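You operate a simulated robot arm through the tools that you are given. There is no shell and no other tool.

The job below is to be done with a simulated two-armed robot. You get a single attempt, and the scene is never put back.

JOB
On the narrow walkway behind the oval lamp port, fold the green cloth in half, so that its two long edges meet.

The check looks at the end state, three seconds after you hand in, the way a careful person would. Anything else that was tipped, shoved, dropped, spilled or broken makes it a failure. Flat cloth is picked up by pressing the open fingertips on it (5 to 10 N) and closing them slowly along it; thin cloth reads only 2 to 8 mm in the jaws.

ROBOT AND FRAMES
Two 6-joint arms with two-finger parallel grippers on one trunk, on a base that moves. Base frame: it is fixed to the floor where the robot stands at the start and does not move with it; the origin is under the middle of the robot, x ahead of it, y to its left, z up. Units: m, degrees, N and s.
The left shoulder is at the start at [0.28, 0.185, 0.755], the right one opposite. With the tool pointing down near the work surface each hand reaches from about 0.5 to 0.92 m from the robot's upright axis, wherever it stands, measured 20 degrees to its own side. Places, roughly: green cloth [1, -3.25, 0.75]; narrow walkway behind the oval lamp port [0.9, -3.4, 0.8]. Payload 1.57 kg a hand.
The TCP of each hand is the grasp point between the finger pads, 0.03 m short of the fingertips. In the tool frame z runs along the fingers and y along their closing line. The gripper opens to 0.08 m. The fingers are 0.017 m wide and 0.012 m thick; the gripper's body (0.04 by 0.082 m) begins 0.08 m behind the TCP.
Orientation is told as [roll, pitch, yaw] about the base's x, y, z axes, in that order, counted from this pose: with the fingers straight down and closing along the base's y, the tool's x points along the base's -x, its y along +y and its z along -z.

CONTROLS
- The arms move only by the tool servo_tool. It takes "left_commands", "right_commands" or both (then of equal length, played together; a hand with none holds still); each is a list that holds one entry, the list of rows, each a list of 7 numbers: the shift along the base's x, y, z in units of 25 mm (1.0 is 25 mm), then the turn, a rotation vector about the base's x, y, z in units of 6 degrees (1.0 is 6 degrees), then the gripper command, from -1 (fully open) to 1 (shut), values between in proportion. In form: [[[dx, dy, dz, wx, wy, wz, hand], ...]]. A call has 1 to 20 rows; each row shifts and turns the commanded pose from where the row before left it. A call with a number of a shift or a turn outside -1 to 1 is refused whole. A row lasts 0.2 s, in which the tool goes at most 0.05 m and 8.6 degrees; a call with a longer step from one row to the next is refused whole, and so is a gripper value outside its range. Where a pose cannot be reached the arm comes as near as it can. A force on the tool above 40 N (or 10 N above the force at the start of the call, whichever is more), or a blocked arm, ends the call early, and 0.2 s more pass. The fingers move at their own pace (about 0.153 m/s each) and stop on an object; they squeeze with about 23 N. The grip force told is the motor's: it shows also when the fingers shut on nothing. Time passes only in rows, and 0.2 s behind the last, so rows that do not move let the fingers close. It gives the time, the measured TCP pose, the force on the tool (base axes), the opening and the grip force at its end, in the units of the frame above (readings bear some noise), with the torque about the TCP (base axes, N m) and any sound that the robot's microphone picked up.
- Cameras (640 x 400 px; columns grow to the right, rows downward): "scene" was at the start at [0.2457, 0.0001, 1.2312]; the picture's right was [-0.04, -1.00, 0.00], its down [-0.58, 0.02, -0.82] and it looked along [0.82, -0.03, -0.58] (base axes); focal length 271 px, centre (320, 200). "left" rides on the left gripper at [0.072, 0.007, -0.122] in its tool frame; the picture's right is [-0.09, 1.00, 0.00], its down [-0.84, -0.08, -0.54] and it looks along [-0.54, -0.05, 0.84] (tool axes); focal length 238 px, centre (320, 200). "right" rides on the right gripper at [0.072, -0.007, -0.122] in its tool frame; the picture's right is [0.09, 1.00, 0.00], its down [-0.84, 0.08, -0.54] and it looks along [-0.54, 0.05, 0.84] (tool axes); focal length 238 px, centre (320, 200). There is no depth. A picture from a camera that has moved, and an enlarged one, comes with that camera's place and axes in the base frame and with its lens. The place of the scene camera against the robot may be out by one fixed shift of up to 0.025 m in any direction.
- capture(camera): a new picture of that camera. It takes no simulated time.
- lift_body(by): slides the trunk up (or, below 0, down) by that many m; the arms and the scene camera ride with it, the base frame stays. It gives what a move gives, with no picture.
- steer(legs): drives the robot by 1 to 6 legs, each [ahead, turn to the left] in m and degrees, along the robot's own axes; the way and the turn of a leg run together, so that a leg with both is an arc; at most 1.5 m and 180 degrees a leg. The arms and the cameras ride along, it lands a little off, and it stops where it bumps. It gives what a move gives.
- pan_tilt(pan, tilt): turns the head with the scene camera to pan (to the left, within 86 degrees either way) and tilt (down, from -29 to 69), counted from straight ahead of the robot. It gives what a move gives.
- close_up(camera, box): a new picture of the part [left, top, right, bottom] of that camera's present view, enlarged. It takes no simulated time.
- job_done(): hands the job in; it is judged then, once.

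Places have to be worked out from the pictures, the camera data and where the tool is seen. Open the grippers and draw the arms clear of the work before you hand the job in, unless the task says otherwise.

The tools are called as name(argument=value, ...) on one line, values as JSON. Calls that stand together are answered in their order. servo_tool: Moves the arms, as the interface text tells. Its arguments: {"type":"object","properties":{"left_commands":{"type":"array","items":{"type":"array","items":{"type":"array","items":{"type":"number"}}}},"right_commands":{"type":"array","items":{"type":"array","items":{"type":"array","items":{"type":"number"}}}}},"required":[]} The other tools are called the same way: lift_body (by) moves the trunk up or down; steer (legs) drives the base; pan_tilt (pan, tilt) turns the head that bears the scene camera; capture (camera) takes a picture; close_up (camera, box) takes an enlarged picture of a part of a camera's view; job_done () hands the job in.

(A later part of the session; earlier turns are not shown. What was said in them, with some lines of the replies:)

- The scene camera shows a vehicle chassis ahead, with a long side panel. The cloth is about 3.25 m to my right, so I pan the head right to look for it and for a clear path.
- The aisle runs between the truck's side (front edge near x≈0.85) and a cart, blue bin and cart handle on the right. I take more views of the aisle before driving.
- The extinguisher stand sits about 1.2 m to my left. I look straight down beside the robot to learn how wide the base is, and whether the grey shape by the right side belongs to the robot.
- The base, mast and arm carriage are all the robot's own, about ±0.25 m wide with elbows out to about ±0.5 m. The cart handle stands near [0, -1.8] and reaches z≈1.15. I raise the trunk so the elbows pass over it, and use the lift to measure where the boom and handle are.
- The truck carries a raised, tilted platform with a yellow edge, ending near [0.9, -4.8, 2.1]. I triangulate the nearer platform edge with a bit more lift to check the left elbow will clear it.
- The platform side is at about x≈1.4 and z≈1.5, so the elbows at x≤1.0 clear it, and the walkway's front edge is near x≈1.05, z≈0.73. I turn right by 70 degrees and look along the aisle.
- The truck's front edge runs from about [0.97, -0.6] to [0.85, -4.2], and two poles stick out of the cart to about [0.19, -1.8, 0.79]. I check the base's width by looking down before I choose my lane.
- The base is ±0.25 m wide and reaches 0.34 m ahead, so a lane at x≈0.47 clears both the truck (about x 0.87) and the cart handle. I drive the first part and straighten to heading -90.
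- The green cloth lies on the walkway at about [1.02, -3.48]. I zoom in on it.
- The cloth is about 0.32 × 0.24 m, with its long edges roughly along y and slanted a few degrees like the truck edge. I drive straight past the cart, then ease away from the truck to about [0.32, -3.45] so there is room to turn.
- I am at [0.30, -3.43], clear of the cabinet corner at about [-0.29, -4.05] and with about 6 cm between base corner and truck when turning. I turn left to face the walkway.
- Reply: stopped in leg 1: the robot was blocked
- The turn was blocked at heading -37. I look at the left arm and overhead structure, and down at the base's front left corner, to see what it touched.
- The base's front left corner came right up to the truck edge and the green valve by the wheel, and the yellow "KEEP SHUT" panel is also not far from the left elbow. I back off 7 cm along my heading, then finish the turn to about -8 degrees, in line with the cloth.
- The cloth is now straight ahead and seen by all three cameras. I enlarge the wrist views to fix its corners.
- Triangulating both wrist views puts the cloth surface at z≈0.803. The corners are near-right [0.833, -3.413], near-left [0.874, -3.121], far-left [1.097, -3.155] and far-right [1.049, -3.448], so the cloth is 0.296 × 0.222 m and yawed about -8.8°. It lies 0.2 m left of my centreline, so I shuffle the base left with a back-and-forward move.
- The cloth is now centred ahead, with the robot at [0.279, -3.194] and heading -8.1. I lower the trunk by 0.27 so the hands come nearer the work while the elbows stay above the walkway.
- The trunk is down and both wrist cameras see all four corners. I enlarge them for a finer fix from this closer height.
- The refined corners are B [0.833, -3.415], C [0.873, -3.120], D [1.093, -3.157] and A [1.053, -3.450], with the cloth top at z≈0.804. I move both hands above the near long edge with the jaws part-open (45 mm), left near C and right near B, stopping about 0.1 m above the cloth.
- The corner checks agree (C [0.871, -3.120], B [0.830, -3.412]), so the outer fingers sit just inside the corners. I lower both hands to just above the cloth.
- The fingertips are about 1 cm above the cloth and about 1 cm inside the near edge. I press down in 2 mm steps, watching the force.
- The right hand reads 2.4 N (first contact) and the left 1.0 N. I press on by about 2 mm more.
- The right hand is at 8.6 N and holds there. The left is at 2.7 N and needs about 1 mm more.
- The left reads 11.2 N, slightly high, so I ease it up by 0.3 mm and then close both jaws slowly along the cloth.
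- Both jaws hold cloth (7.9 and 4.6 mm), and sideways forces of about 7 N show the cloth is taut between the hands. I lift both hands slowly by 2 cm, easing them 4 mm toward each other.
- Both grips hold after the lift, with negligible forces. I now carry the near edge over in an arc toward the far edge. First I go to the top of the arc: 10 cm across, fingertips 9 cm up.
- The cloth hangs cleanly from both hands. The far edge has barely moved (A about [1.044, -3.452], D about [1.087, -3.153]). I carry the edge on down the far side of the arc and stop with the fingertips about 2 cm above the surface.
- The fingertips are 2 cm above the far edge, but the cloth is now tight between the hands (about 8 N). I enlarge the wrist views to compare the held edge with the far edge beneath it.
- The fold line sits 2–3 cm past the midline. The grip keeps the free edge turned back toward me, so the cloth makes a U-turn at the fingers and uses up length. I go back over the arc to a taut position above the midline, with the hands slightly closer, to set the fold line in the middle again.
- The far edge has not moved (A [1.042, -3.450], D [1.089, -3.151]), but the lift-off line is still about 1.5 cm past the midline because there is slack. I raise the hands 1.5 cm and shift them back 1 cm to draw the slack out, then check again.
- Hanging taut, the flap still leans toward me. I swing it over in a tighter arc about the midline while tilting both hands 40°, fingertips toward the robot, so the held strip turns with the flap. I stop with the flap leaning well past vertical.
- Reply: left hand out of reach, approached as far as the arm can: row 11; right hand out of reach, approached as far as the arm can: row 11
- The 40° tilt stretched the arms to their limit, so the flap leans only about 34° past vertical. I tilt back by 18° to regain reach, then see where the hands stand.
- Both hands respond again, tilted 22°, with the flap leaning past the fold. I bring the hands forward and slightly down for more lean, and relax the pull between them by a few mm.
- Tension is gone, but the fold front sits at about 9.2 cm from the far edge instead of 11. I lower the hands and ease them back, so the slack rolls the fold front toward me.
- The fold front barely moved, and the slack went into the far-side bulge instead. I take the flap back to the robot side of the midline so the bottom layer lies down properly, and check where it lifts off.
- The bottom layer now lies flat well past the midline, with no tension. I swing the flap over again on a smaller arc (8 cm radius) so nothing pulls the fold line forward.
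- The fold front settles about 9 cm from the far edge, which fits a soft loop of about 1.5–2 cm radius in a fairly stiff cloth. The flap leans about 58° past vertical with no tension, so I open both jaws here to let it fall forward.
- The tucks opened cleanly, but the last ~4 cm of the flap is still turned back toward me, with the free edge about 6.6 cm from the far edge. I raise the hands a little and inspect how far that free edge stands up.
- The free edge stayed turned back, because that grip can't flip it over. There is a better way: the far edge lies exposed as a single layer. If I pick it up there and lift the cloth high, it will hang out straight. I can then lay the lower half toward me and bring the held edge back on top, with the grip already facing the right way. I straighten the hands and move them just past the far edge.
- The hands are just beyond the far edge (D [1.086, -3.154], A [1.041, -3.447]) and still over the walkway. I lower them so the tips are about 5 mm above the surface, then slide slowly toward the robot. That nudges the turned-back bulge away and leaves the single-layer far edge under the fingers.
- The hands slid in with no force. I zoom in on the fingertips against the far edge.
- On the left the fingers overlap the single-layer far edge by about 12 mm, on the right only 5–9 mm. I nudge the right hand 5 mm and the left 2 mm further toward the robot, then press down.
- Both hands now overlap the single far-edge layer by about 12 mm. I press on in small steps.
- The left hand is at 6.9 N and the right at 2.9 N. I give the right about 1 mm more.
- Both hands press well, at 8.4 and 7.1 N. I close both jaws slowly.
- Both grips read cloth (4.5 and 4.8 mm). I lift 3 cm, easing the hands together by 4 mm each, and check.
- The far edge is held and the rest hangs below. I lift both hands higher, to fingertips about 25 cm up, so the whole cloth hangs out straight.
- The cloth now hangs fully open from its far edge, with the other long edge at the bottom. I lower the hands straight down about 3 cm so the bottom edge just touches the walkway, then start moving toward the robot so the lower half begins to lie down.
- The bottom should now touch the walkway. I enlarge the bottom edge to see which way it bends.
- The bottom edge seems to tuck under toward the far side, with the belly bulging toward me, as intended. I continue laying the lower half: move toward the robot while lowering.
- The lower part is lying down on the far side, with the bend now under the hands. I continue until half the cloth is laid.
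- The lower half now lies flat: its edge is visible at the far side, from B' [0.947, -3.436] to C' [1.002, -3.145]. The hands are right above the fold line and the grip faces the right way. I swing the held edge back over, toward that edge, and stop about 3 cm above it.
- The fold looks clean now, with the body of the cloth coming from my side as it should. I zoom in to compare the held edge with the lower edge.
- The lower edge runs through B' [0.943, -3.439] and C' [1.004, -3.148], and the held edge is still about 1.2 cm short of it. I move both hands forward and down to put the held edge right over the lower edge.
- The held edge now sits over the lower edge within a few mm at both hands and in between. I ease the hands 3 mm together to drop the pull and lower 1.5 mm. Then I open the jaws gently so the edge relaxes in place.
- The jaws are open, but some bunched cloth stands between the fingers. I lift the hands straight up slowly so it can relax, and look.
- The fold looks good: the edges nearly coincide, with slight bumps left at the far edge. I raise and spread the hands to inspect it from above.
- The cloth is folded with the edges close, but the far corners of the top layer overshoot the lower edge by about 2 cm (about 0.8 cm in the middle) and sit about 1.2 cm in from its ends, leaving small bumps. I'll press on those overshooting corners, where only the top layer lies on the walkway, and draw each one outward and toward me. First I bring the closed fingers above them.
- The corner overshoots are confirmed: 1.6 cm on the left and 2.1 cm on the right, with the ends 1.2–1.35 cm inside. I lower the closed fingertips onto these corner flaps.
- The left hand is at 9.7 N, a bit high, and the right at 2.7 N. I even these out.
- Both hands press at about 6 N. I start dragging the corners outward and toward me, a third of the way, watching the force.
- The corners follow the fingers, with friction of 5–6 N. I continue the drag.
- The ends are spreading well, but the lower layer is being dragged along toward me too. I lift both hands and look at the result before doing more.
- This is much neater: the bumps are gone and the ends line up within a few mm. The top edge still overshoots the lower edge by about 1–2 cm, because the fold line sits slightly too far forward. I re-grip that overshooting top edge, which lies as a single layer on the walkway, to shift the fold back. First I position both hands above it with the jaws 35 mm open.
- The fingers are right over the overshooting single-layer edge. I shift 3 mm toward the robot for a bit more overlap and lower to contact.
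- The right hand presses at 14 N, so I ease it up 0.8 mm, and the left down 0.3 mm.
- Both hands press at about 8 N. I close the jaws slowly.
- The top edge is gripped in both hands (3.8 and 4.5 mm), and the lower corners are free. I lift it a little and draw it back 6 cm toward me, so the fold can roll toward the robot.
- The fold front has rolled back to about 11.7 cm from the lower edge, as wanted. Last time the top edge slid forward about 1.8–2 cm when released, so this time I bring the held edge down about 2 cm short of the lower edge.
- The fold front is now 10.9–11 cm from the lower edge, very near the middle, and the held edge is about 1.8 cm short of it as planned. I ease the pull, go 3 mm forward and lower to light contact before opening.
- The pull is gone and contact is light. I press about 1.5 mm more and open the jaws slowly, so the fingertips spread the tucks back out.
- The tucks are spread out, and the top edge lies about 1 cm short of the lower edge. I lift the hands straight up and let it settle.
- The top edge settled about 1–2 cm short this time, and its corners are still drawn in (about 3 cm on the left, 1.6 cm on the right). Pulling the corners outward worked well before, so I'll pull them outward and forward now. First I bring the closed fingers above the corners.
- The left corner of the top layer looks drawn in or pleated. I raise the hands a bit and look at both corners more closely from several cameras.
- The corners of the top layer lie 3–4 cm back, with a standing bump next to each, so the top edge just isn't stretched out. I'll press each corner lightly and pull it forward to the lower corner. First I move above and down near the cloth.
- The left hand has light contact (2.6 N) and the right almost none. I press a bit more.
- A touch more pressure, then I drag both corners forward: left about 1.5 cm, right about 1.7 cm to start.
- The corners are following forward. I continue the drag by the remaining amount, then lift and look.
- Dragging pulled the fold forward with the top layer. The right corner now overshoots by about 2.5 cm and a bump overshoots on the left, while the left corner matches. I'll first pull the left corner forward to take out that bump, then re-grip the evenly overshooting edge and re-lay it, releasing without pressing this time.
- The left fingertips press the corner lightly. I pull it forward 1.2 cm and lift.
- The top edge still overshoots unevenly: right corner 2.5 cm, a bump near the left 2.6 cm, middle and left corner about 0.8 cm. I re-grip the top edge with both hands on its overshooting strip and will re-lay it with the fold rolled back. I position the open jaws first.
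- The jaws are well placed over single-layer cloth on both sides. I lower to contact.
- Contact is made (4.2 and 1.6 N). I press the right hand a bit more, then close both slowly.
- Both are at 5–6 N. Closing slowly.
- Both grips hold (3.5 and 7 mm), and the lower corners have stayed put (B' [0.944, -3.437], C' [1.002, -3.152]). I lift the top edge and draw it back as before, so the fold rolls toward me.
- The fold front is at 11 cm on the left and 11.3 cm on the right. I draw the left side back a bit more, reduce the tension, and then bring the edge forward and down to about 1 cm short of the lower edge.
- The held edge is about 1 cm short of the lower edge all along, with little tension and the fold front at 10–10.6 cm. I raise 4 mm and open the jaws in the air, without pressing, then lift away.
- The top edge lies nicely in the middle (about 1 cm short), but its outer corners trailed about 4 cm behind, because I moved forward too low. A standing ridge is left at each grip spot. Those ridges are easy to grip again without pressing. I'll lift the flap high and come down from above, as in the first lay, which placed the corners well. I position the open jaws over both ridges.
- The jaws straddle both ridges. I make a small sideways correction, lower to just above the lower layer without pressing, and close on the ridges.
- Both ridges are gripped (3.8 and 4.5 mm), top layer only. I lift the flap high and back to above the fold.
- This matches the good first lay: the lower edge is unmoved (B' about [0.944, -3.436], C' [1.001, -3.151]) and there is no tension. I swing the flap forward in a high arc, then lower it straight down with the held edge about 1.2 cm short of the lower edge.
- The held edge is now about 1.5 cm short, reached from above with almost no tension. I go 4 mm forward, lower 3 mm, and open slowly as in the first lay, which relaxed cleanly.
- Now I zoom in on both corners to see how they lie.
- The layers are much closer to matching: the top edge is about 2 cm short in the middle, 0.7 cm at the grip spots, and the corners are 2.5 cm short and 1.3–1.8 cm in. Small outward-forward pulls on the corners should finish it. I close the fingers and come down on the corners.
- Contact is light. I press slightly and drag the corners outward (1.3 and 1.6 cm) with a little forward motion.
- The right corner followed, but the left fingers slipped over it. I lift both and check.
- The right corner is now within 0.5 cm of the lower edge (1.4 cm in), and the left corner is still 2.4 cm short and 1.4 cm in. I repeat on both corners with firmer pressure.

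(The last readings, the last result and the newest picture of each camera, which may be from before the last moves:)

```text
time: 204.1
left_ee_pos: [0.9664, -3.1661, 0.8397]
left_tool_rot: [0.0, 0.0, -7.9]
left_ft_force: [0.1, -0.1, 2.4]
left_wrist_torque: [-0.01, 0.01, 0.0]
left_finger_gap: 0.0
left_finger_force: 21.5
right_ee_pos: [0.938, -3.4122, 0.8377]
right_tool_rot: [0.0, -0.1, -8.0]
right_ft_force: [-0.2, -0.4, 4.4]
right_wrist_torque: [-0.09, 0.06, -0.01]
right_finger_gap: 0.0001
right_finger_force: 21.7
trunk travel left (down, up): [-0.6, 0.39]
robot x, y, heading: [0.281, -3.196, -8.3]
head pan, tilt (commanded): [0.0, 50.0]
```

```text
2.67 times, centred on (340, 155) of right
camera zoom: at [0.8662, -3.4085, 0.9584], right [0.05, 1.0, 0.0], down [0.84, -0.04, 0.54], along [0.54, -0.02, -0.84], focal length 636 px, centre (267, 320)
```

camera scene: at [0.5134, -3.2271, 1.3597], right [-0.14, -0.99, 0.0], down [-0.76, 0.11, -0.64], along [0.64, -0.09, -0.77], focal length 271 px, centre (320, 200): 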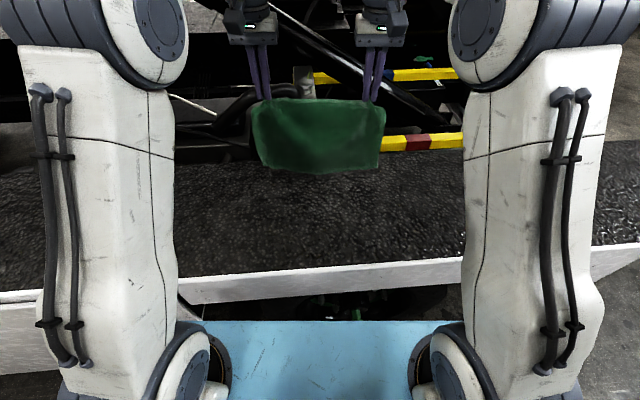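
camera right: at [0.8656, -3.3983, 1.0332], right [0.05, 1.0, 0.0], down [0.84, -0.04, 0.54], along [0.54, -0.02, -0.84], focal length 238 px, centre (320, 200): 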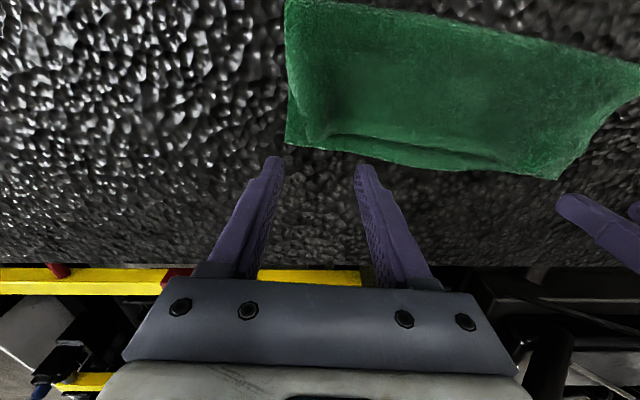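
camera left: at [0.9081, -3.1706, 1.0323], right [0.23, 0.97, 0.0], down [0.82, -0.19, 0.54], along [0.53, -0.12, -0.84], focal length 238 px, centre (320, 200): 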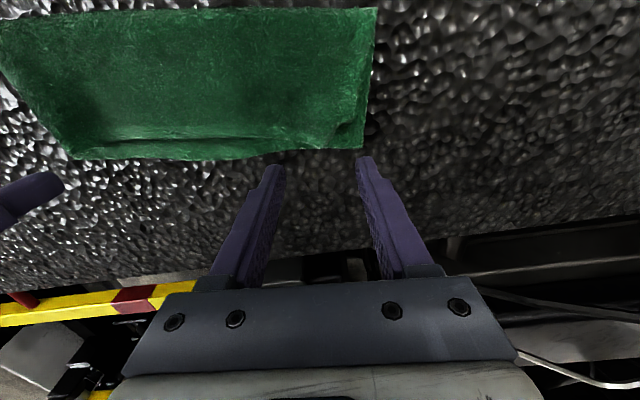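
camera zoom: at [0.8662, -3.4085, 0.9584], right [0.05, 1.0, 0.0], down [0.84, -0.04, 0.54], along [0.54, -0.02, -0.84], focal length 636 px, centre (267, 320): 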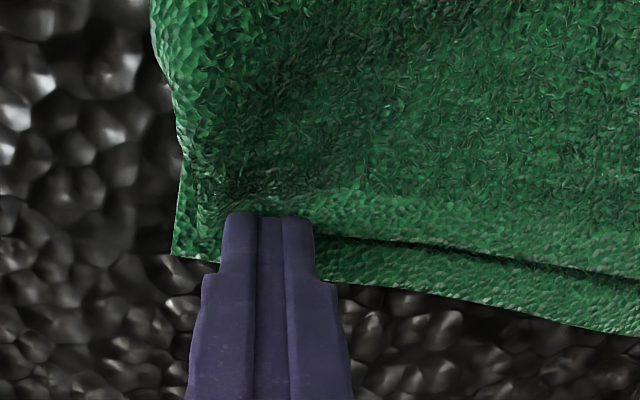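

I press the left about 0.8 mm more, then drag: left outward 1.2 cm and forward 1.4 cm, right outward 1.1 cm.

servo_tool(left_commands=[[[0, 0, -0.03, 0, 0, 0, 1], [0, 0, 0, 0, 0, 0, 1], [0.129, 0.072, -0.004, 0, 0, 0, 1], [0.129, 0.072, -0.004, 0, 0, 0, 1], [0.129, 0.072, -0.004, 0, 0, 0, 1]]], right_commands=[[[0, 0, 0, 0, 0, 0, 1], [0, 0, 0, 0, 0, 0, 1], [0, -0.09, -0.004, 0, 0, 0, 1], [0, -0.09, -0.004, 0, 0, 0, 1], [0, -0.09, -0.004, 0, 0, 0, 1]]])

close_up(camera="left", box=[180, 80, 420, 230])

close_up(camera="right", box=[220, 80, 460, 230])

```text
time: 205.3
left_ee_pos: [0.9762, -3.1601, 0.8383]
left_tool_rot: [0.1, 0.1, -7.9]
left_ft_force: [-1.7, -0.5, 2.0]
left_wrist_torque: [-0.03, 0.07, -0.01]
left_finger_gap: 0.0
left_finger_force: 20.6
right_ee_pos: [0.9379, -3.4174, 0.8367]
right_tool_rot: [0.1, 0.0, -7.9]
right_ft_force: [2.2, 5.0, 5.3]
right_wrist_torque: [0.11, -0.01, 0.01]
right_finger_gap: 0.0003
right_finger_force: 21.6
trunk travel left (down, up): [-0.6, 0.39]
robot x, y, heading: [0.2798, -3.1987, -8.0]
head pan, tilt (commanded): [0.0, 50.0]
```

```text
2.67 times, centred on (300, 155) of left
camera zoom: at [0.9067, -3.1438, 0.9601], right [0.23, 0.97, 0.0], down [0.82, -0.19, 0.54], along [0.53, -0.12, -0.84], focal length 636 px, centre (373, 320)
```

zoom: 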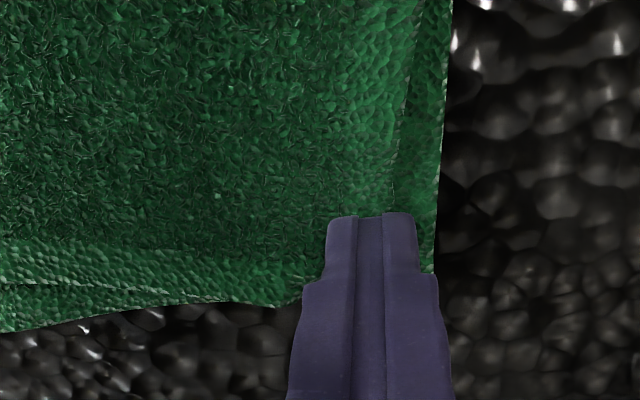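

```text
2.67 times, centred on (340, 155) of right
camera zoom: at [0.8656, -3.4142, 0.9582], right [0.04, 1.0, 0.0], down [0.84, -0.04, 0.54], along [0.54, -0.02, -0.84], focal length 636 px, centre (267, 320)
```

zoom: 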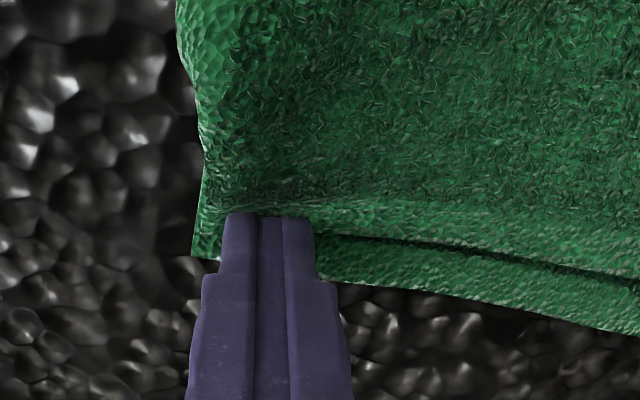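

Both corners follow. I finish the drag, then lift and check.

servo_tool(left_commands=[[[0.1, 0.09, -0.02, 0, 0, 0, 1], [0.1, 0.09, 0, 0, 0, 0, 1], [0, 0, 0, 0, 0, 0, 1], [0, 0, 0.2, 0, 0, 0, 1], [0, 0, 0.6, 0, 0, 0, 1], [0, 0, 0.8, 0, 0, 0, 1], [-0.3, 0.6, 0.8, 0, 0, 0, 1], [-0.3, 0.8, 0.8, 0, 0, 0, 1], [-0.3, 0.8, 0.8, 0, 0, 0, 1], [0, 0, 0, 0, 0, 0, 1]]], right_commands=[[[0, -0.1, -0.01, 0, 0, 0, 1], [0, -0.1, 0, 0, 0, 0, 1], [0, 0, 0, 0, 0, 0, 1], [0, 0, 0.2, 0, 0, 0, 1], [0, 0, 0.6, 0, 0, 0, 1], [0, 0, 0.8, 0, 0, 0, 1], [-0.3, -0.6, 0.8, 0, 0, 0, 1], [-0.3, -0.8, 0.8, 0, 0, 0, 1], [-0.3, -0.8, 0.8, 0, 0, 0, 1], [0, 0, 0, 0, 0, 0, 1]]])

close_up(camera="left", box=[40, 60, 360, 220])

close_up(camera="right", box=[280, 60, 600, 220])

close_up(camera="scene", box=[230, 165, 400, 245])

```text
time: 207.5
left_ee_pos: [0.9571, -3.1015, 0.9381]
left_tool_rot: [0.1, 0.1, -7.9]
left_ft_force: [0.6, 0.5, 0.0]
left_wrist_torque: [-0.01, 0.01, -0.01]
left_finger_gap: 0.0
left_finger_force: 21.7
right_ee_pos: [0.9172, -3.4777, 0.9375]
right_tool_rot: [0.0, -0.1, -7.9]
right_ft_force: [-0.1, 0.4, 0.8]
right_wrist_torque: [0.0, -0.01, -0.01]
right_finger_gap: 0.0002
right_finger_force: 20.8
trunk travel left (down, up): [-0.6, 0.39]
robot x, y, heading: [0.2846, -3.197, -8.0]
head pan, tilt (commanded): [0.0, 50.0]
```

```text
2.00 times, centred on (200, 140) of left
camera zoom: at [0.8872, -3.0852, 1.06], right [0.23, 0.97, 0.0], down [0.82, -0.19, 0.54], along [0.53, -0.12, -0.84], focal length 477 px, centre (560, 320)
```

zoom: 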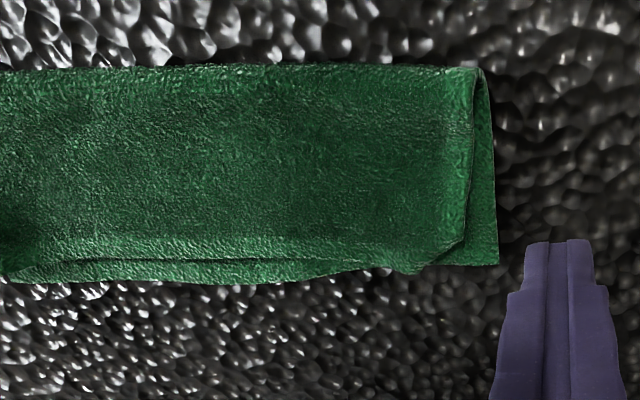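

```text
2.00 times, centred on (440, 140) of right
camera zoom: at [0.843, -3.4743, 1.0575], right [0.04, 1.0, 0.0], down [0.84, -0.04, 0.54], along [0.54, -0.02, -0.84], focal length 477 px, centre (80, 320)
```

zoom: 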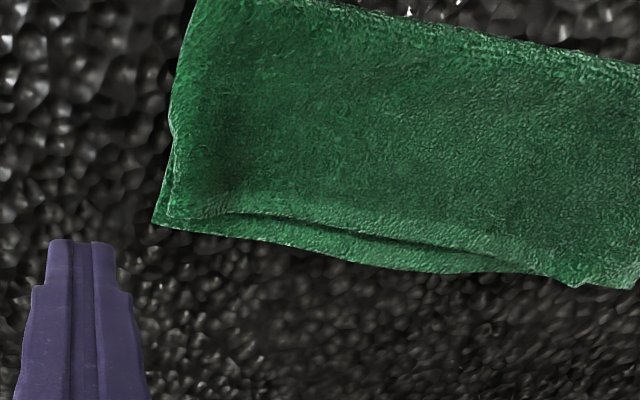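

```text
3.76 times, centred on (315, 205) of scene
camera zoom: at [0.5133, -3.227, 1.3597], right [-0.14, -0.99, 0.0], down [-0.76, 0.11, -0.64], along [0.64, -0.09, -0.77], focal length 1019 px, centre (339, 181)
```

zoom: 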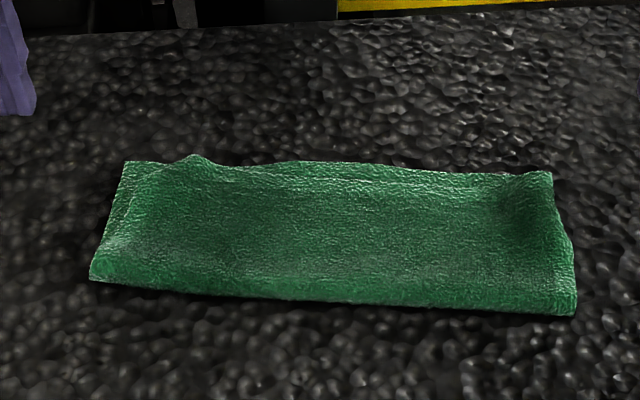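

The right corner is within 0.8 cm, the left corner 1.8 cm short and 1.7 cm in, and the middle still 1.5 cm short. I use the left hand, with its tips spread 5 cm, at the middle of the top edge to ease it about 1 cm forward.

servo_tool(left_commands=[[[-0.022, -0.88, -0.2, 0, 0, 0, -0.25], [-0.022, -0.88, -0.2, 0, 0, 0, -0.25], [-0.022, -0.88, -0.2, 0, 0, 0, -0.25], [-0.022, -0.88, -0.2, 0, 0, 0, -0.25], [-0.022, -0.88, -0.2, 0, 0, 0, -0.25], [-0.022, -0.88, -0.2, 0, 0, 0, -0.25], [-0.022, -0.88, -0.2, 0, 0, 0, -0.25], [-0.022, -0.88, -0.2, 0, 0, 0, -0.25], [0, 0, -0.5, 0, 0, 0, -0.25], [0, 0, -0.5, 0, 0, 0, -0.25], [0, 0, -0.5, 0, 0, 0, -0.25], [0, 0, -0.5, 0, 0, 0, -0.25], [0, 0, -0.2, 0, 0, 0, -0.25], [0, 0, -0.1, 0, 0, 0, -0.25]]])

close_up(camera="left", box=[160, 80, 480, 240])

```text
time: 210.5
left_ee_pos: [0.9544, -3.2782, 0.8401]
left_tool_rot: [0.0, 0.1, -7.9]
left_ft_force: [-0.7, -0.6, 0.0]
left_wrist_torque: [0.01, 0.02, -0.02]
left_finger_gap: 0.0501
left_finger_force: 0.1
right_ee_pos: [0.9167, -3.4782, 0.9353]
right_tool_rot: [-0.1, -0.1, -8.0]
right_ft_force: [0.1, 0.5, -0.4]
right_wrist_torque: [0.0, 0.04, 0.03]
right_finger_gap: 0.0
right_finger_force: 21.3
trunk travel left (down, up): [-0.6, 0.39]
robot x, y, heading: [0.2798, -3.1993, -8.0]
head pan, tilt (commanded): [0.0, 50.0]
```

```text
2.00 times, centred on (320, 160) of left
camera zoom: at [0.8847, -3.2615, 0.9612], right [0.23, 0.97, 0.0], down [0.82, -0.19, 0.54], along [0.53, -0.12, -0.84], focal length 477 px, centre (320, 280)
```

zoom: 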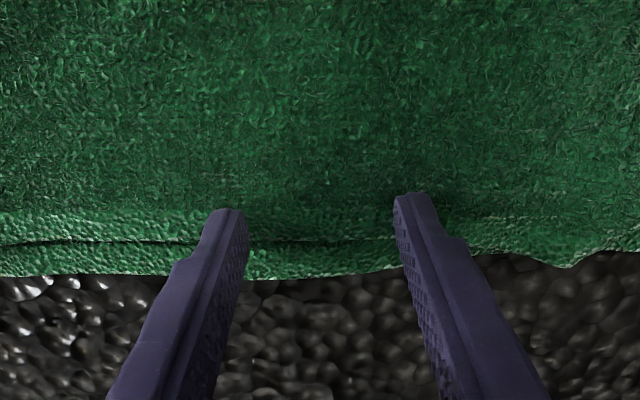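

The spread tips sit over the top edge at the middle. I press down gently.

servo_tool(left_commands=[[[0, 0, -0.06, 0, 0, 0, -0.25], [0, 0, -0.04, 0, 0, 0, -0.25], [0, 0, 0, 0, 0, 0, -0.25]]])

```text
time: 211.3
left_ee_pos: [0.9543, -3.2782, 0.8376]
left_tool_rot: [0.1, 0.0, -8.0]
left_ft_force: [-0.6, 0.2, 2.7]
left_wrist_torque: [0.02, 0.0, 0.01]
left_finger_gap: 0.0498
left_finger_force: 0.0
right_ee_pos: [0.9164, -3.479, 0.9356]
right_tool_rot: [-0.1, 0.0, -7.9]
right_ft_force: [-0.4, 0.6, -0.3]
right_wrist_torque: [-0.03, -0.05, 0.01]
right_finger_gap: 0.0001
right_finger_force: 21.0
trunk travel left (down, up): [-0.6, 0.39]
robot x, y, heading: [0.2779, -3.1994, -7.9]
head pan, tilt (commanded): [0.0, 50.0]
```

Contact is 2.7 N. I drag the edge forward 1 cm in small steps and look.

servo_tool(left_commands=[[[0, 0, -0.02, 0, 0, 0, -0.25], [0.098, -0.02, 0, 0, 0, 0, -0.25], [0.098, -0.02, 0, 0, 0, 0, -0.25], [0.098, -0.02, 0, 0, 0, 0, -0.25], [0.098, -0.02, 0, 0, 0, 0, -0.25], [0, 0, 0, 0, 0, 0, -0.25]]])

close_up(camera="left", box=[160, 80, 480, 240])

close_up(camera="right", box=[280, 60, 640, 240])

```text
time: 212.7
left_ee_pos: [0.9646, -3.2796, 0.8371]
left_tool_rot: [0.0, 0.0, -7.9]
left_ft_force: [-2.5, 0.0, 2.7]
left_wrist_torque: [0.04, 0.08, 0.01]
left_finger_gap: 0.0496
left_finger_force: 0.1
right_ee_pos: [0.9156, -3.4782, 0.9369]
right_tool_rot: [0.0, 0.1, -7.8]
right_ft_force: [-0.4, 0.2, 0.7]
right_wrist_torque: [-0.02, -0.01, 0.0]
right_finger_gap: 0.0
right_finger_force: 21.6
trunk travel left (down, up): [-0.6, 0.39]
robot x, y, heading: [0.2807, -3.199, -8.0]
head pan, tilt (commanded): [0.0, 50.0]
```

```text
2.00 times, centred on (320, 160) of left
camera zoom: at [0.8956, -3.2632, 0.9588], right [0.23, 0.97, 0.0], down [0.82, -0.19, 0.54], along [0.53, -0.12, -0.84], focal length 477 px, centre (320, 280)
```

zoom: 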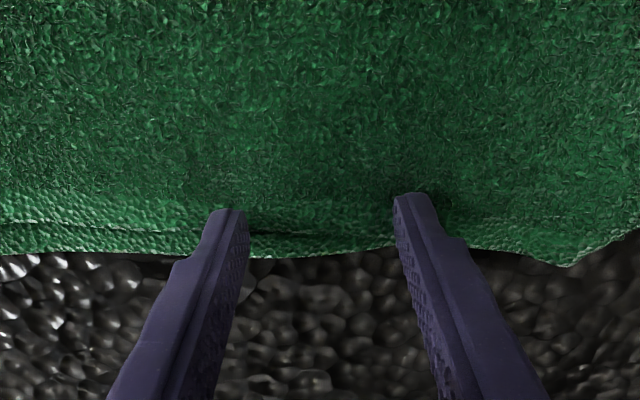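

```text
1.78 times, centred on (460, 150) of right
camera zoom: at [0.8431, -3.4742, 1.0572], right [0.05, 1.0, 0.0], down [0.84, -0.04, 0.54], along [0.54, -0.02, -0.84], focal length 424 px, centre (71, 289)
```

zoom: 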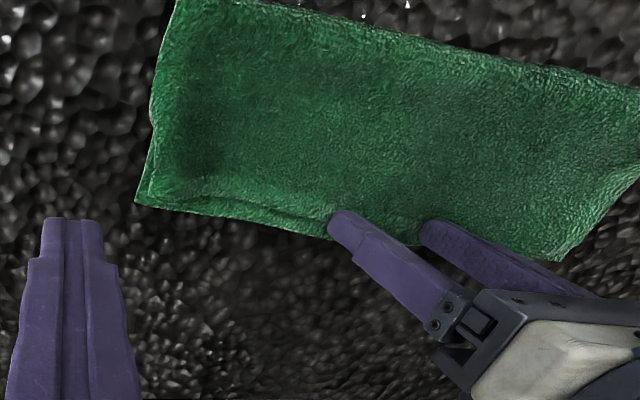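

The middle of the top edge followed and is now within about 0.7 cm. I lift and look again.

servo_tool(left_commands=[[[0, 0, 0.2, 0, 0, 0, -0.25], [0, 0, 0.6, 0, 0, 0, -0.25], [0, 0, 0.8, 0, 0, 0, -0.25], [0, 0.5, 0.8, 0, 0, 0, -0.25], [0, 0.9, 0.4, 0, 0, 0, -0.25], [0, 0.9, 0.4, 0, 0, 0, -0.25], [0, 0.9, 0.4, 0, 0, 0, -0.25], [0, 0.9, 0.4, 0, 0, 0, -0.25], [0, 0.9, 0, 0, 0, 0, -0.25], [0, 0.9, 0, 0, 0, 0, -0.25], [0, 0.9, 0, 0, 0, 0, -0.25], [0, 0, 0, 0, 0, 0, -0.25]]])

close_up(camera="left", box=[40, 60, 360, 220])

close_up(camera="right", box=[280, 60, 640, 240])

close_up(camera="scene", box=[230, 165, 400, 245])

```text
time: 215.3
left_ee_pos: [0.963, -3.109, 0.9378]
left_tool_rot: [0.0, 0.0, -7.8]
left_ft_force: [0.0, 0.1, 0.4]
left_wrist_torque: [0.0, -0.03, -0.02]
left_finger_gap: 0.05
left_finger_force: 0.0
right_ee_pos: [0.9158, -3.4771, 0.9354]
right_tool_rot: [0.0, -0.1, -7.9]
right_ft_force: [0.3, -0.7, -0.5]
right_wrist_torque: [0.0, 0.02, 0.03]
right_finger_gap: 0.0
right_finger_force: 21.6
trunk travel left (down, up): [-0.6, 0.39]
robot x, y, heading: [0.2785, -3.1978, -8.1]
head pan, tilt (commanded): [0.0, 50.0]
```

```text
2.00 times, centred on (200, 140) of left
camera zoom: at [0.8935, -3.0923, 1.0589], right [0.23, 0.97, 0.0], down [0.82, -0.19, 0.54], along [0.53, -0.12, -0.84], focal length 477 px, centre (560, 320)
```

zoom: 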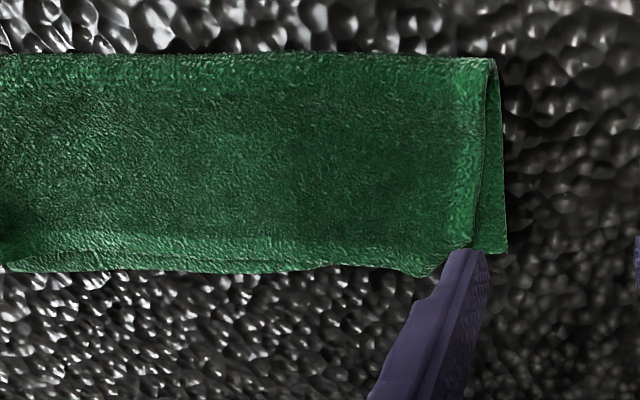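

```text
1.78 times, centred on (460, 150) of right
camera zoom: at [0.8432, -3.4741, 1.0572], right [0.05, 1.0, 0.0], down [0.84, -0.04, 0.54], along [0.54, -0.02, -0.84], focal length 424 px, centre (71, 289)
```

zoom: 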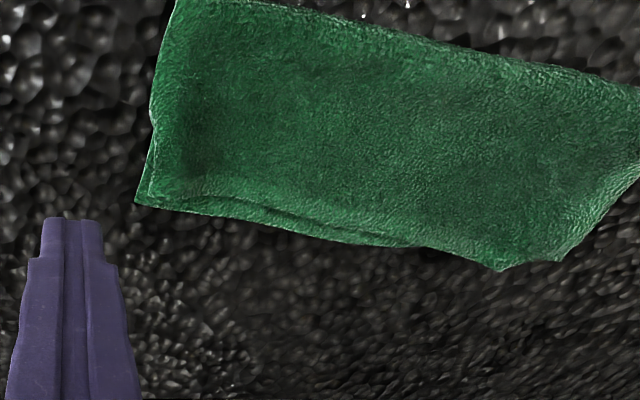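

```text
3.76 times, centred on (315, 205) of scene
camera zoom: at [0.5134, -3.227, 1.3597], right [-0.14, -0.99, 0.0], down [-0.76, 0.11, -0.64], along [0.64, -0.09, -0.77], focal length 1019 px, centre (339, 181)
```

zoom: 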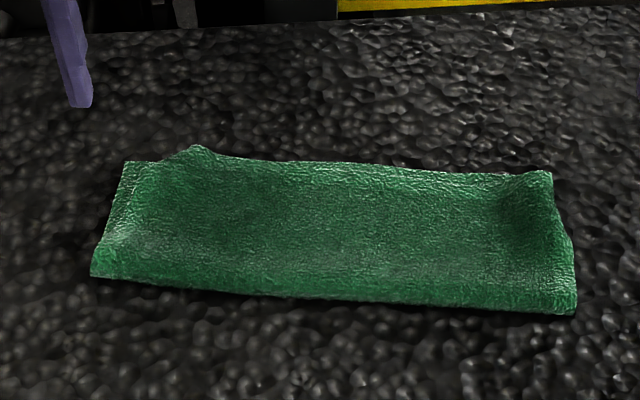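

The edges now coincide in the middle (within 2 mm), within 1 cm on the right, and the left corner is about 1 cm short and 1.6 cm in, with a small bump. I make one last gentle outward pull on the corners, firm enough not to slip.

servo_tool(left_commands=[[[0.152, -0.631, -0.6, 0, 0, 0, 1], [0.152, -0.631, -0.6, 0, 0, 0, 1], [0.152, -0.631, -0.6, 0, 0, 0, 1], [0.152, -0.631, -0.6, 0, 0, 0, 1], [0, 0, -0.6, 0, 0, 0, 1], [0, 0, -0.5, 0, 0, 0, 1], [0, 0, -0.2, 0, 0, 0, 1], [0, 0, -0.14, 0, 0, 0, 1], [0, 0, -0.06, 0, 0, 0, 1]]], right_commands=[[[0.177, 0.596, -0.6, 0, 0, 0, 1], [0.177, 0.596, -0.6, 0, 0, 0, 1], [0.177, 0.596, -0.6, 0, 0, 0, 1], [0.177, 0.596, -0.6, 0, 0, 0, 1], [0, 0, -0.6, 0, 0, 0, 1], [0, 0, -0.5, 0, 0, 0, 1], [0, 0, -0.15, 0, 0, 0, 1], [0, 0, -0.1, 0, 0, 0, 1], [0, 0, -0.06, 0, 0, 0, 1]]])

close_up(camera="left", box=[180, 80, 420, 230])

close_up(camera="right", box=[220, 80, 460, 230])

```text
time: 217.3
left_ee_pos: [0.9799, -3.1732, 0.8396]
left_tool_rot: [0.1, 0.0, -7.9]
left_ft_force: [-1.1, -0.9, 1.1]
left_wrist_torque: [-0.02, -0.01, 0.02]
left_finger_gap: 0.0
left_finger_force: 21.0
right_ee_pos: [0.934, -3.4186, 0.8419]
right_tool_rot: [0.0, -0.1, -7.9]
right_ft_force: [-0.1, -0.1, 2.3]
right_wrist_torque: [-0.02, 0.02, -0.01]
right_finger_gap: 0.0
right_finger_force: 21.3
trunk travel left (down, up): [-0.6, 0.39]
robot x, y, heading: [0.2815, -3.1968, -8.1]
head pan, tilt (commanded): [0.0, 50.0]
```

```text
2.67 times, centred on (300, 155) of left
camera zoom: at [0.9101, -3.1559, 0.9614], right [0.23, 0.97, 0.0], down [0.82, -0.19, 0.54], along [0.53, -0.12, -0.84], focal length 636 px, centre (373, 320)
```

zoom: 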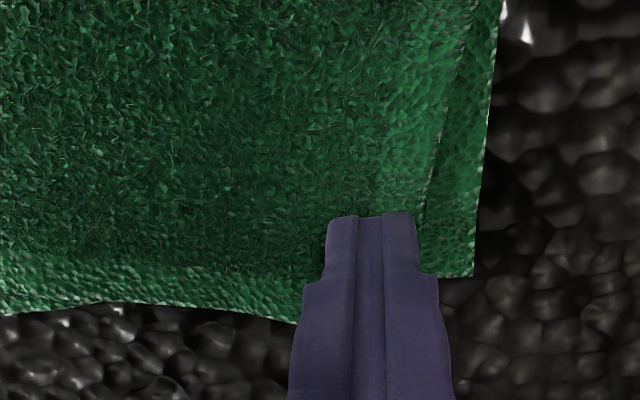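

```text
2.67 times, centred on (340, 155) of right
camera zoom: at [0.8611, -3.4152, 0.9622], right [0.05, 1.0, 0.0], down [0.84, -0.04, 0.54], along [0.54, -0.02, -0.84], focal length 636 px, centre (267, 320)
```

zoom: 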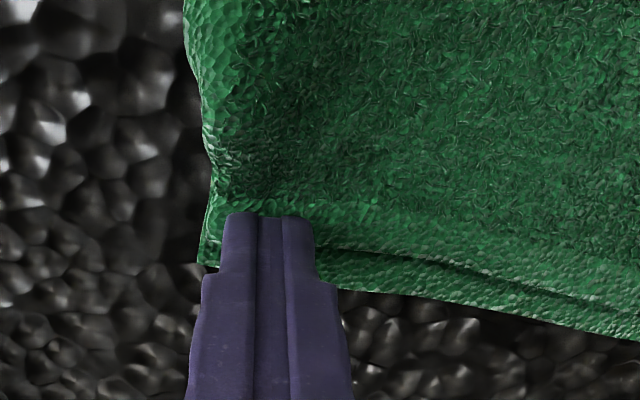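

I press a bit further on both before dragging.

servo_tool(left_commands=[[[0, 0, -0.04, 0, 0, 0, 1], [0, 0, -0.03, 0, 0, 0, 1], [0, 0, 0, 0, 0, 0, 1]]], right_commands=[[[0, 0, -0.05, 0, 0, 0, 1], [0, 0, -0.04, 0, 0, 0, 1], [0, 0, 0, 0, 0, 0, 1]]])

```text
time: 218.1
left_ee_pos: [0.979, -3.172, 0.8372]
left_tool_rot: [0.0, 0.0, -7.9]
left_ft_force: [-0.4, -0.4, 3.5]
left_wrist_torque: [-0.05, 0.05, -0.04]
left_finger_gap: 0.0002
left_finger_force: 21.0
right_ee_pos: [0.9335, -3.4195, 0.8383]
right_tool_rot: [0.1, 0.0, -7.9]
right_ft_force: [1.0, -0.3, 5.7]
right_wrist_torque: [-0.12, 0.0, 0.02]
right_finger_gap: 0.0003
right_finger_force: 21.3
trunk travel left (down, up): [-0.6, 0.39]
robot x, y, heading: [0.2812, -3.2001, -8.0]
head pan, tilt (commanded): [0.0, 50.0]
```

Both hold at 3.5 and 5.7 N. I drag: left outward 1.4 cm, right outward 0.7 cm, with slight forward motion.

servo_tool(left_commands=[[[0.077, 0.127, -0.012, 0, 0, 0, 1], [0.077, 0.127, -0.006, 0, 0, 0, 1], [0.077, 0.127, -0.006, 0, 0, 0, 1], [0.077, 0.127, 0, 0, 0, 0, 1], [0, 0, 0, 0, 0, 0, 1]]], right_commands=[[[0.025, -0.077, 0, 0, 0, 0, 1], [0.025, -0.077, 0, 0, 0, 0, 1], [0.025, -0.077, 0, 0, 0, 0, 1], [0.025, -0.077, 0, 0, 0, 0, 1], [0, 0, 0, 0, 0, 0, 1]]])

close_up(camera="left", box=[180, 80, 420, 230])

close_up(camera="right", box=[220, 80, 460, 230])

```text
time: 219.3
left_ee_pos: [0.9877, -3.159, 0.8369]
left_tool_rot: [0.1, 0.1, -7.9]
left_ft_force: [-1.0, -2.3, 4.6]
left_wrist_torque: [-0.11, 0.02, 0.03]
left_finger_gap: 0.0
left_finger_force: 21.8
right_ee_pos: [0.9356, -3.4259, 0.8396]
right_tool_rot: [-0.1, -0.1, -7.8]
right_ft_force: [-1.3, 1.7, 2.6]
right_wrist_torque: [0.08, 0.01, 0.01]
right_finger_gap: 0.0
right_finger_force: 20.9
trunk travel left (down, up): [-0.6, 0.39]
robot x, y, heading: [0.2821, -3.196, -7.9]
head pan, tilt (commanded): [0.0, 50.0]
```

```text
2.67 times, centred on (300, 155) of left
camera zoom: at [0.9175, -3.143, 0.9587], right [0.23, 0.97, 0.0], down [0.82, -0.19, 0.54], along [0.53, -0.12, -0.84], focal length 636 px, centre (373, 320)
```

zoom: 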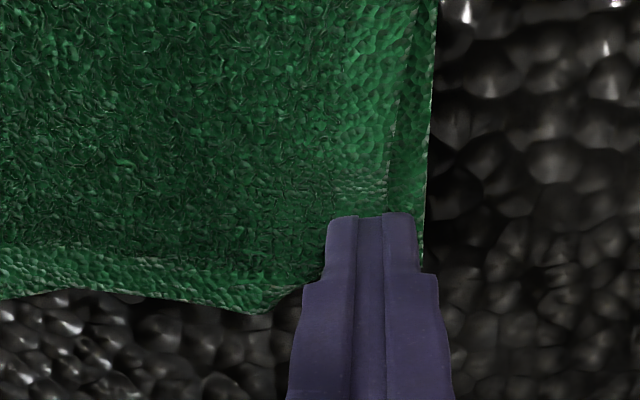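

```text
2.67 times, centred on (340, 155) of right
camera zoom: at [0.8631, -3.4227, 0.9602], right [0.05, 1.0, 0.0], down [0.84, -0.04, 0.54], along [0.54, -0.02, -0.84], focal length 636 px, centre (267, 320)
```

zoom: 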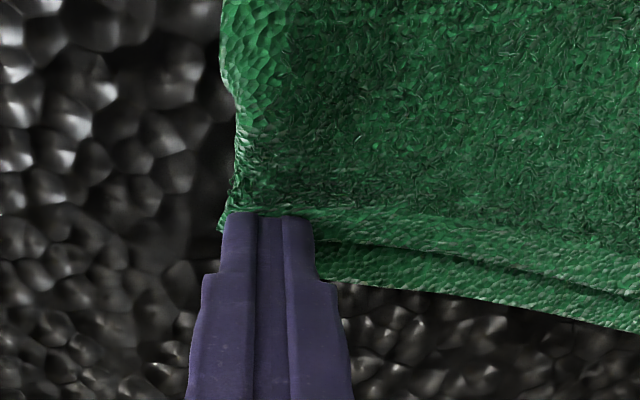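

Both corners moved outward. I lift straight up and inspect the whole cloth.

servo_tool(left_commands=[[[0, 0, 0.15, 0, 0, 0, 1], [0, 0, 0.5, 0, 0, 0, 1], [0, 0, 0.8, 0, 0, 0, 1], [0, 0.2, 0.8, 0, 0, 0, 1], [-0.3, 0.6, 0.8, 0, 0, 0, 1], [-0.3, 0.8, 0.8, 0, 0, 0, 1], [-0.3, 0.8, 0.8, 0, 0, 0, 1], [0, 0, 0, 0, 0, 0, 1]]], right_commands=[[[0, 0, 0.15, 0, 0, 0, 1], [0, 0, 0.5, 0, 0, 0, 1], [0, 0, 0.8, 0, 0, 0, 1], [0, -0.2, 0.8, 0, 0, 0, 1], [-0.3, -0.6, 0.8, 0, 0, 0, 1], [-0.3, -0.8, 0.8, 0, 0, 0, 1], [-0.3, -0.8, 0.8, 0, 0, 0, 1], [0, 0, 0, 0, 0, 0, 1]]])

close_up(camera="left", box=[0, 50, 360, 230])

close_up(camera="right", box=[280, 50, 640, 230])

close_up(camera="scene", box=[230, 165, 400, 245])

```text
time: 221.1
left_ee_pos: [0.9638, -3.0996, 0.9532]
left_tool_rot: [0.1, 0.1, -7.9]
left_ft_force: [-0.1, -0.2, 0.1]
left_wrist_torque: [0.05, 0.0, -0.02]
left_finger_gap: 0.0
left_finger_force: 21.6
right_ee_pos: [0.9127, -3.4878, 0.9542]
right_tool_rot: [0.1, 0.0, -7.8]
right_ft_force: [-0.2, -0.4, 0.4]
right_wrist_torque: [-0.04, 0.0, 0.0]
right_finger_gap: 0.0
right_finger_force: 21.1
trunk travel left (down, up): [-0.6, 0.39]
robot x, y, heading: [0.2794, -3.1985, -7.7]
head pan, tilt (commanded): [0.0, 50.0]
```

```text
1.78 times, centred on (180, 140) of left
camera zoom: at [0.8943, -3.0836, 1.0745], right [0.23, 0.97, 0.0], down [0.82, -0.19, 0.54], along [0.53, -0.12, -0.84], focal length 424 px, centre (569, 307)
```

zoom: 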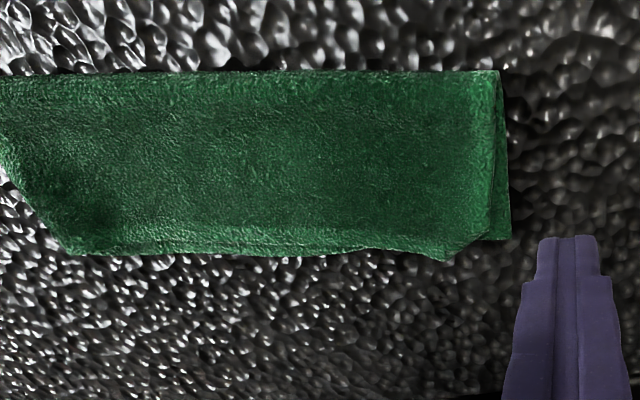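

```text
1.78 times, centred on (460, 140) of right
camera zoom: at [0.8402, -3.4831, 1.0753], right [0.05, 1.0, 0.0], down [0.84, -0.04, 0.54], along [0.54, -0.02, -0.84], focal length 424 px, centre (71, 307)
```

zoom: 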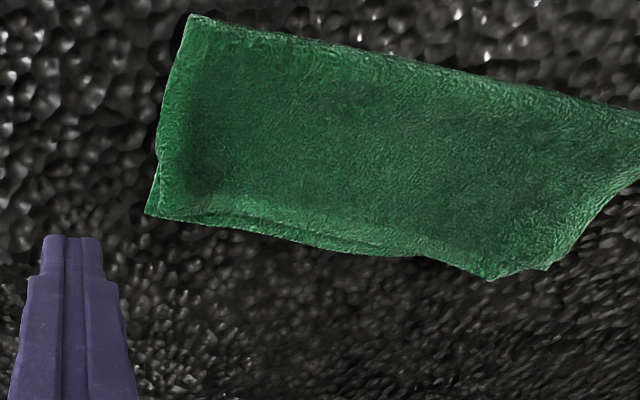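

```text
3.76 times, centred on (315, 205) of scene
camera zoom: at [0.5133, -3.227, 1.3597], right [-0.14, -0.99, 0.0], down [-0.76, 0.11, -0.64], along [0.64, -0.09, -0.77], focal length 1019 px, centre (339, 181)
```

zoom: 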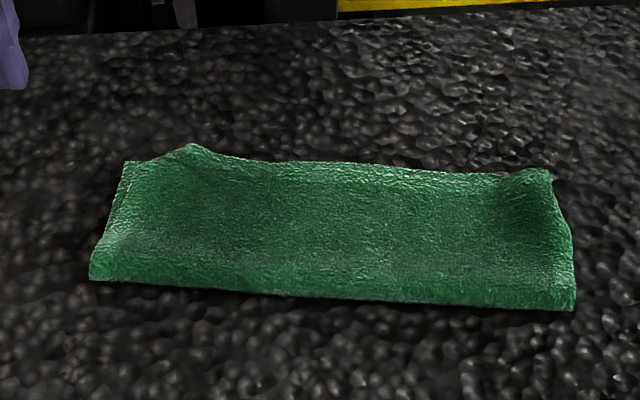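

The fold is good now: the two long edges coincide in the middle, with about 1 cm or less of mismatch elsewhere and only a slight ripple at one spot. I open the grippers and draw both arms up and clear.

servo_tool(left_commands=[[[-0.2, 0.298, 0.834, 0, 0, 0, 1], [-0.419, 0.298, 0.834, 0, 0, 0, 0], [-0.419, 0.298, 0.834, 0, 0, 0, -1], [-0.419, 0.298, 0.834, 0, 0, 0, -1], [-0.419, 0.298, 0.834, 0, 0, 0, -1], [-0.419, 0.298, 0.834, 0, 0, 0, -1], [-0.419, 0.298, 0.834, 0, 0, 0, -1], [-0.419, 0.298, 0.834, 0, 0, 0, -1], [0, 0, 0, 0, 0, 0, -1]]], right_commands=[[[-0.2, -0.06, 0.829, 0, 0, 0, 1], [-0.4135, -0.06, 0.829, 0, 0, 0, 0], [-0.4135, -0.06, 0.829, 0, 0, 0, -1], [-0.4135, -0.06, 0.829, 0, 0, 0, -1], [-0.4135, -0.06, 0.829, 0, 0, 0, -1], [-0.4135, -0.06, 0.829, 0, 0, 0, -1], [-0.4135, -0.06, 0.829, 0, 0, 0, -1], [-0.4135, -0.06, 0.829, 0, 0, 0, -1], [0, 0, 0, 0, 0, 0, -1]]])

capture(camera="scene")

close_up(camera="left", box=[40, 60, 400, 240])

close_up(camera="right", box=[260, 60, 620, 240])

```text
time: 223.1
left_ee_pos: [0.8863, -3.0408, 1.1216]
left_tool_rot: [-0.1, 0.1, -7.9]
left_ft_force: [0.2, -1.2, 0.3]
left_wrist_torque: [0.02, 0.0, 0.0]
left_finger_gap: 0.08
left_finger_force: 0.1
right_ee_pos: [0.8362, -3.4997, 1.1199]
right_tool_rot: [0.1, 0.1, -7.9]
right_ft_force: [0.4, 0.0, 1.5]
right_wrist_torque: [0.01, 0.0, 0.02]
right_finger_gap: 0.0801
right_finger_force: 0.1
trunk travel left (down, up): [-0.6, 0.39]
robot x, y, heading: [0.2839, -3.2008, -8.0]
head pan, tilt (commanded): [0.0, 50.0]
```

```text
taken
camera scene: at [0.5133, -3.227, 1.3597], right [-0.14, -0.99, 0.0], down [-0.76, 0.11, -0.64], along [0.64, -0.09, -0.77], focal length 271 px, centre (320, 200)
```

scene: 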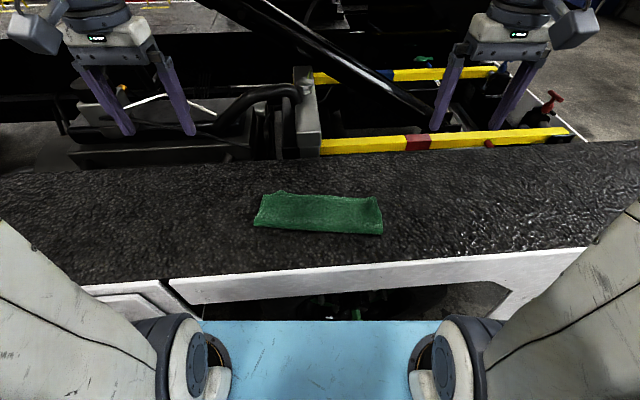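

```text
1.78 times, centred on (220, 150) of left
camera zoom: at [0.8166, -3.0242, 1.2428], right [0.23, 0.97, 0.0], down [0.82, -0.19, 0.54], along [0.53, -0.12, -0.84], focal length 424 px, centre (498, 289)
```

zoom: 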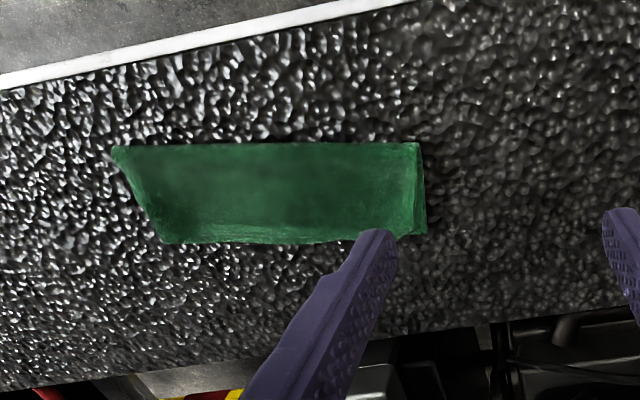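

```text
1.78 times, centred on (440, 150) of right
camera zoom: at [0.7637, -3.4955, 1.2412], right [0.05, 1.0, 0.0], down [0.84, -0.04, 0.54], along [0.54, -0.02, -0.84], focal length 424 px, centre (107, 289)
```

zoom: 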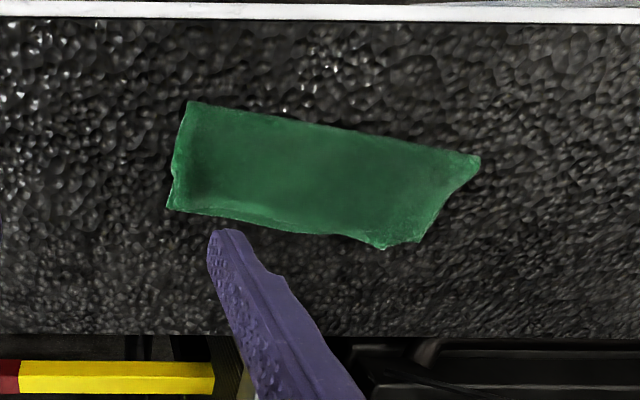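

The cloth lies folded in half on the walkway with its long edges together, the grippers are open, the hands are well clear, and nothing else in view has changed. I hand the job in.

job_done()

```text
The job is handed in.
```

I folded the green cloth in half on the walkway so that its two long edges lie together, and handed the job in. I haven't had the result of the check.

- **Edges:** in the last close views, the two long edges coincide in the middle. Elsewhere they match to about 1 cm.
- **Ends:** near the left end there is a small ripple, which overshoots by roughly 1 cm. The left corner of the top layer sits about 1.2 cm in from the end.
- **Position:** the folded cloth lies within the area it first covered, a few centimetres in from where its far edge was.
- **One bump:** while turning to face the walkway, the base was blocked once, at a heading of about -37°. It was most likely the front left corner against the truck edge or the green valve by the wheel. I backed off and went round. I saw no change in later views, but I did not look closely at the valve again.

The grippers were open and both hands were about 30 cm above the walkway when I handed in.
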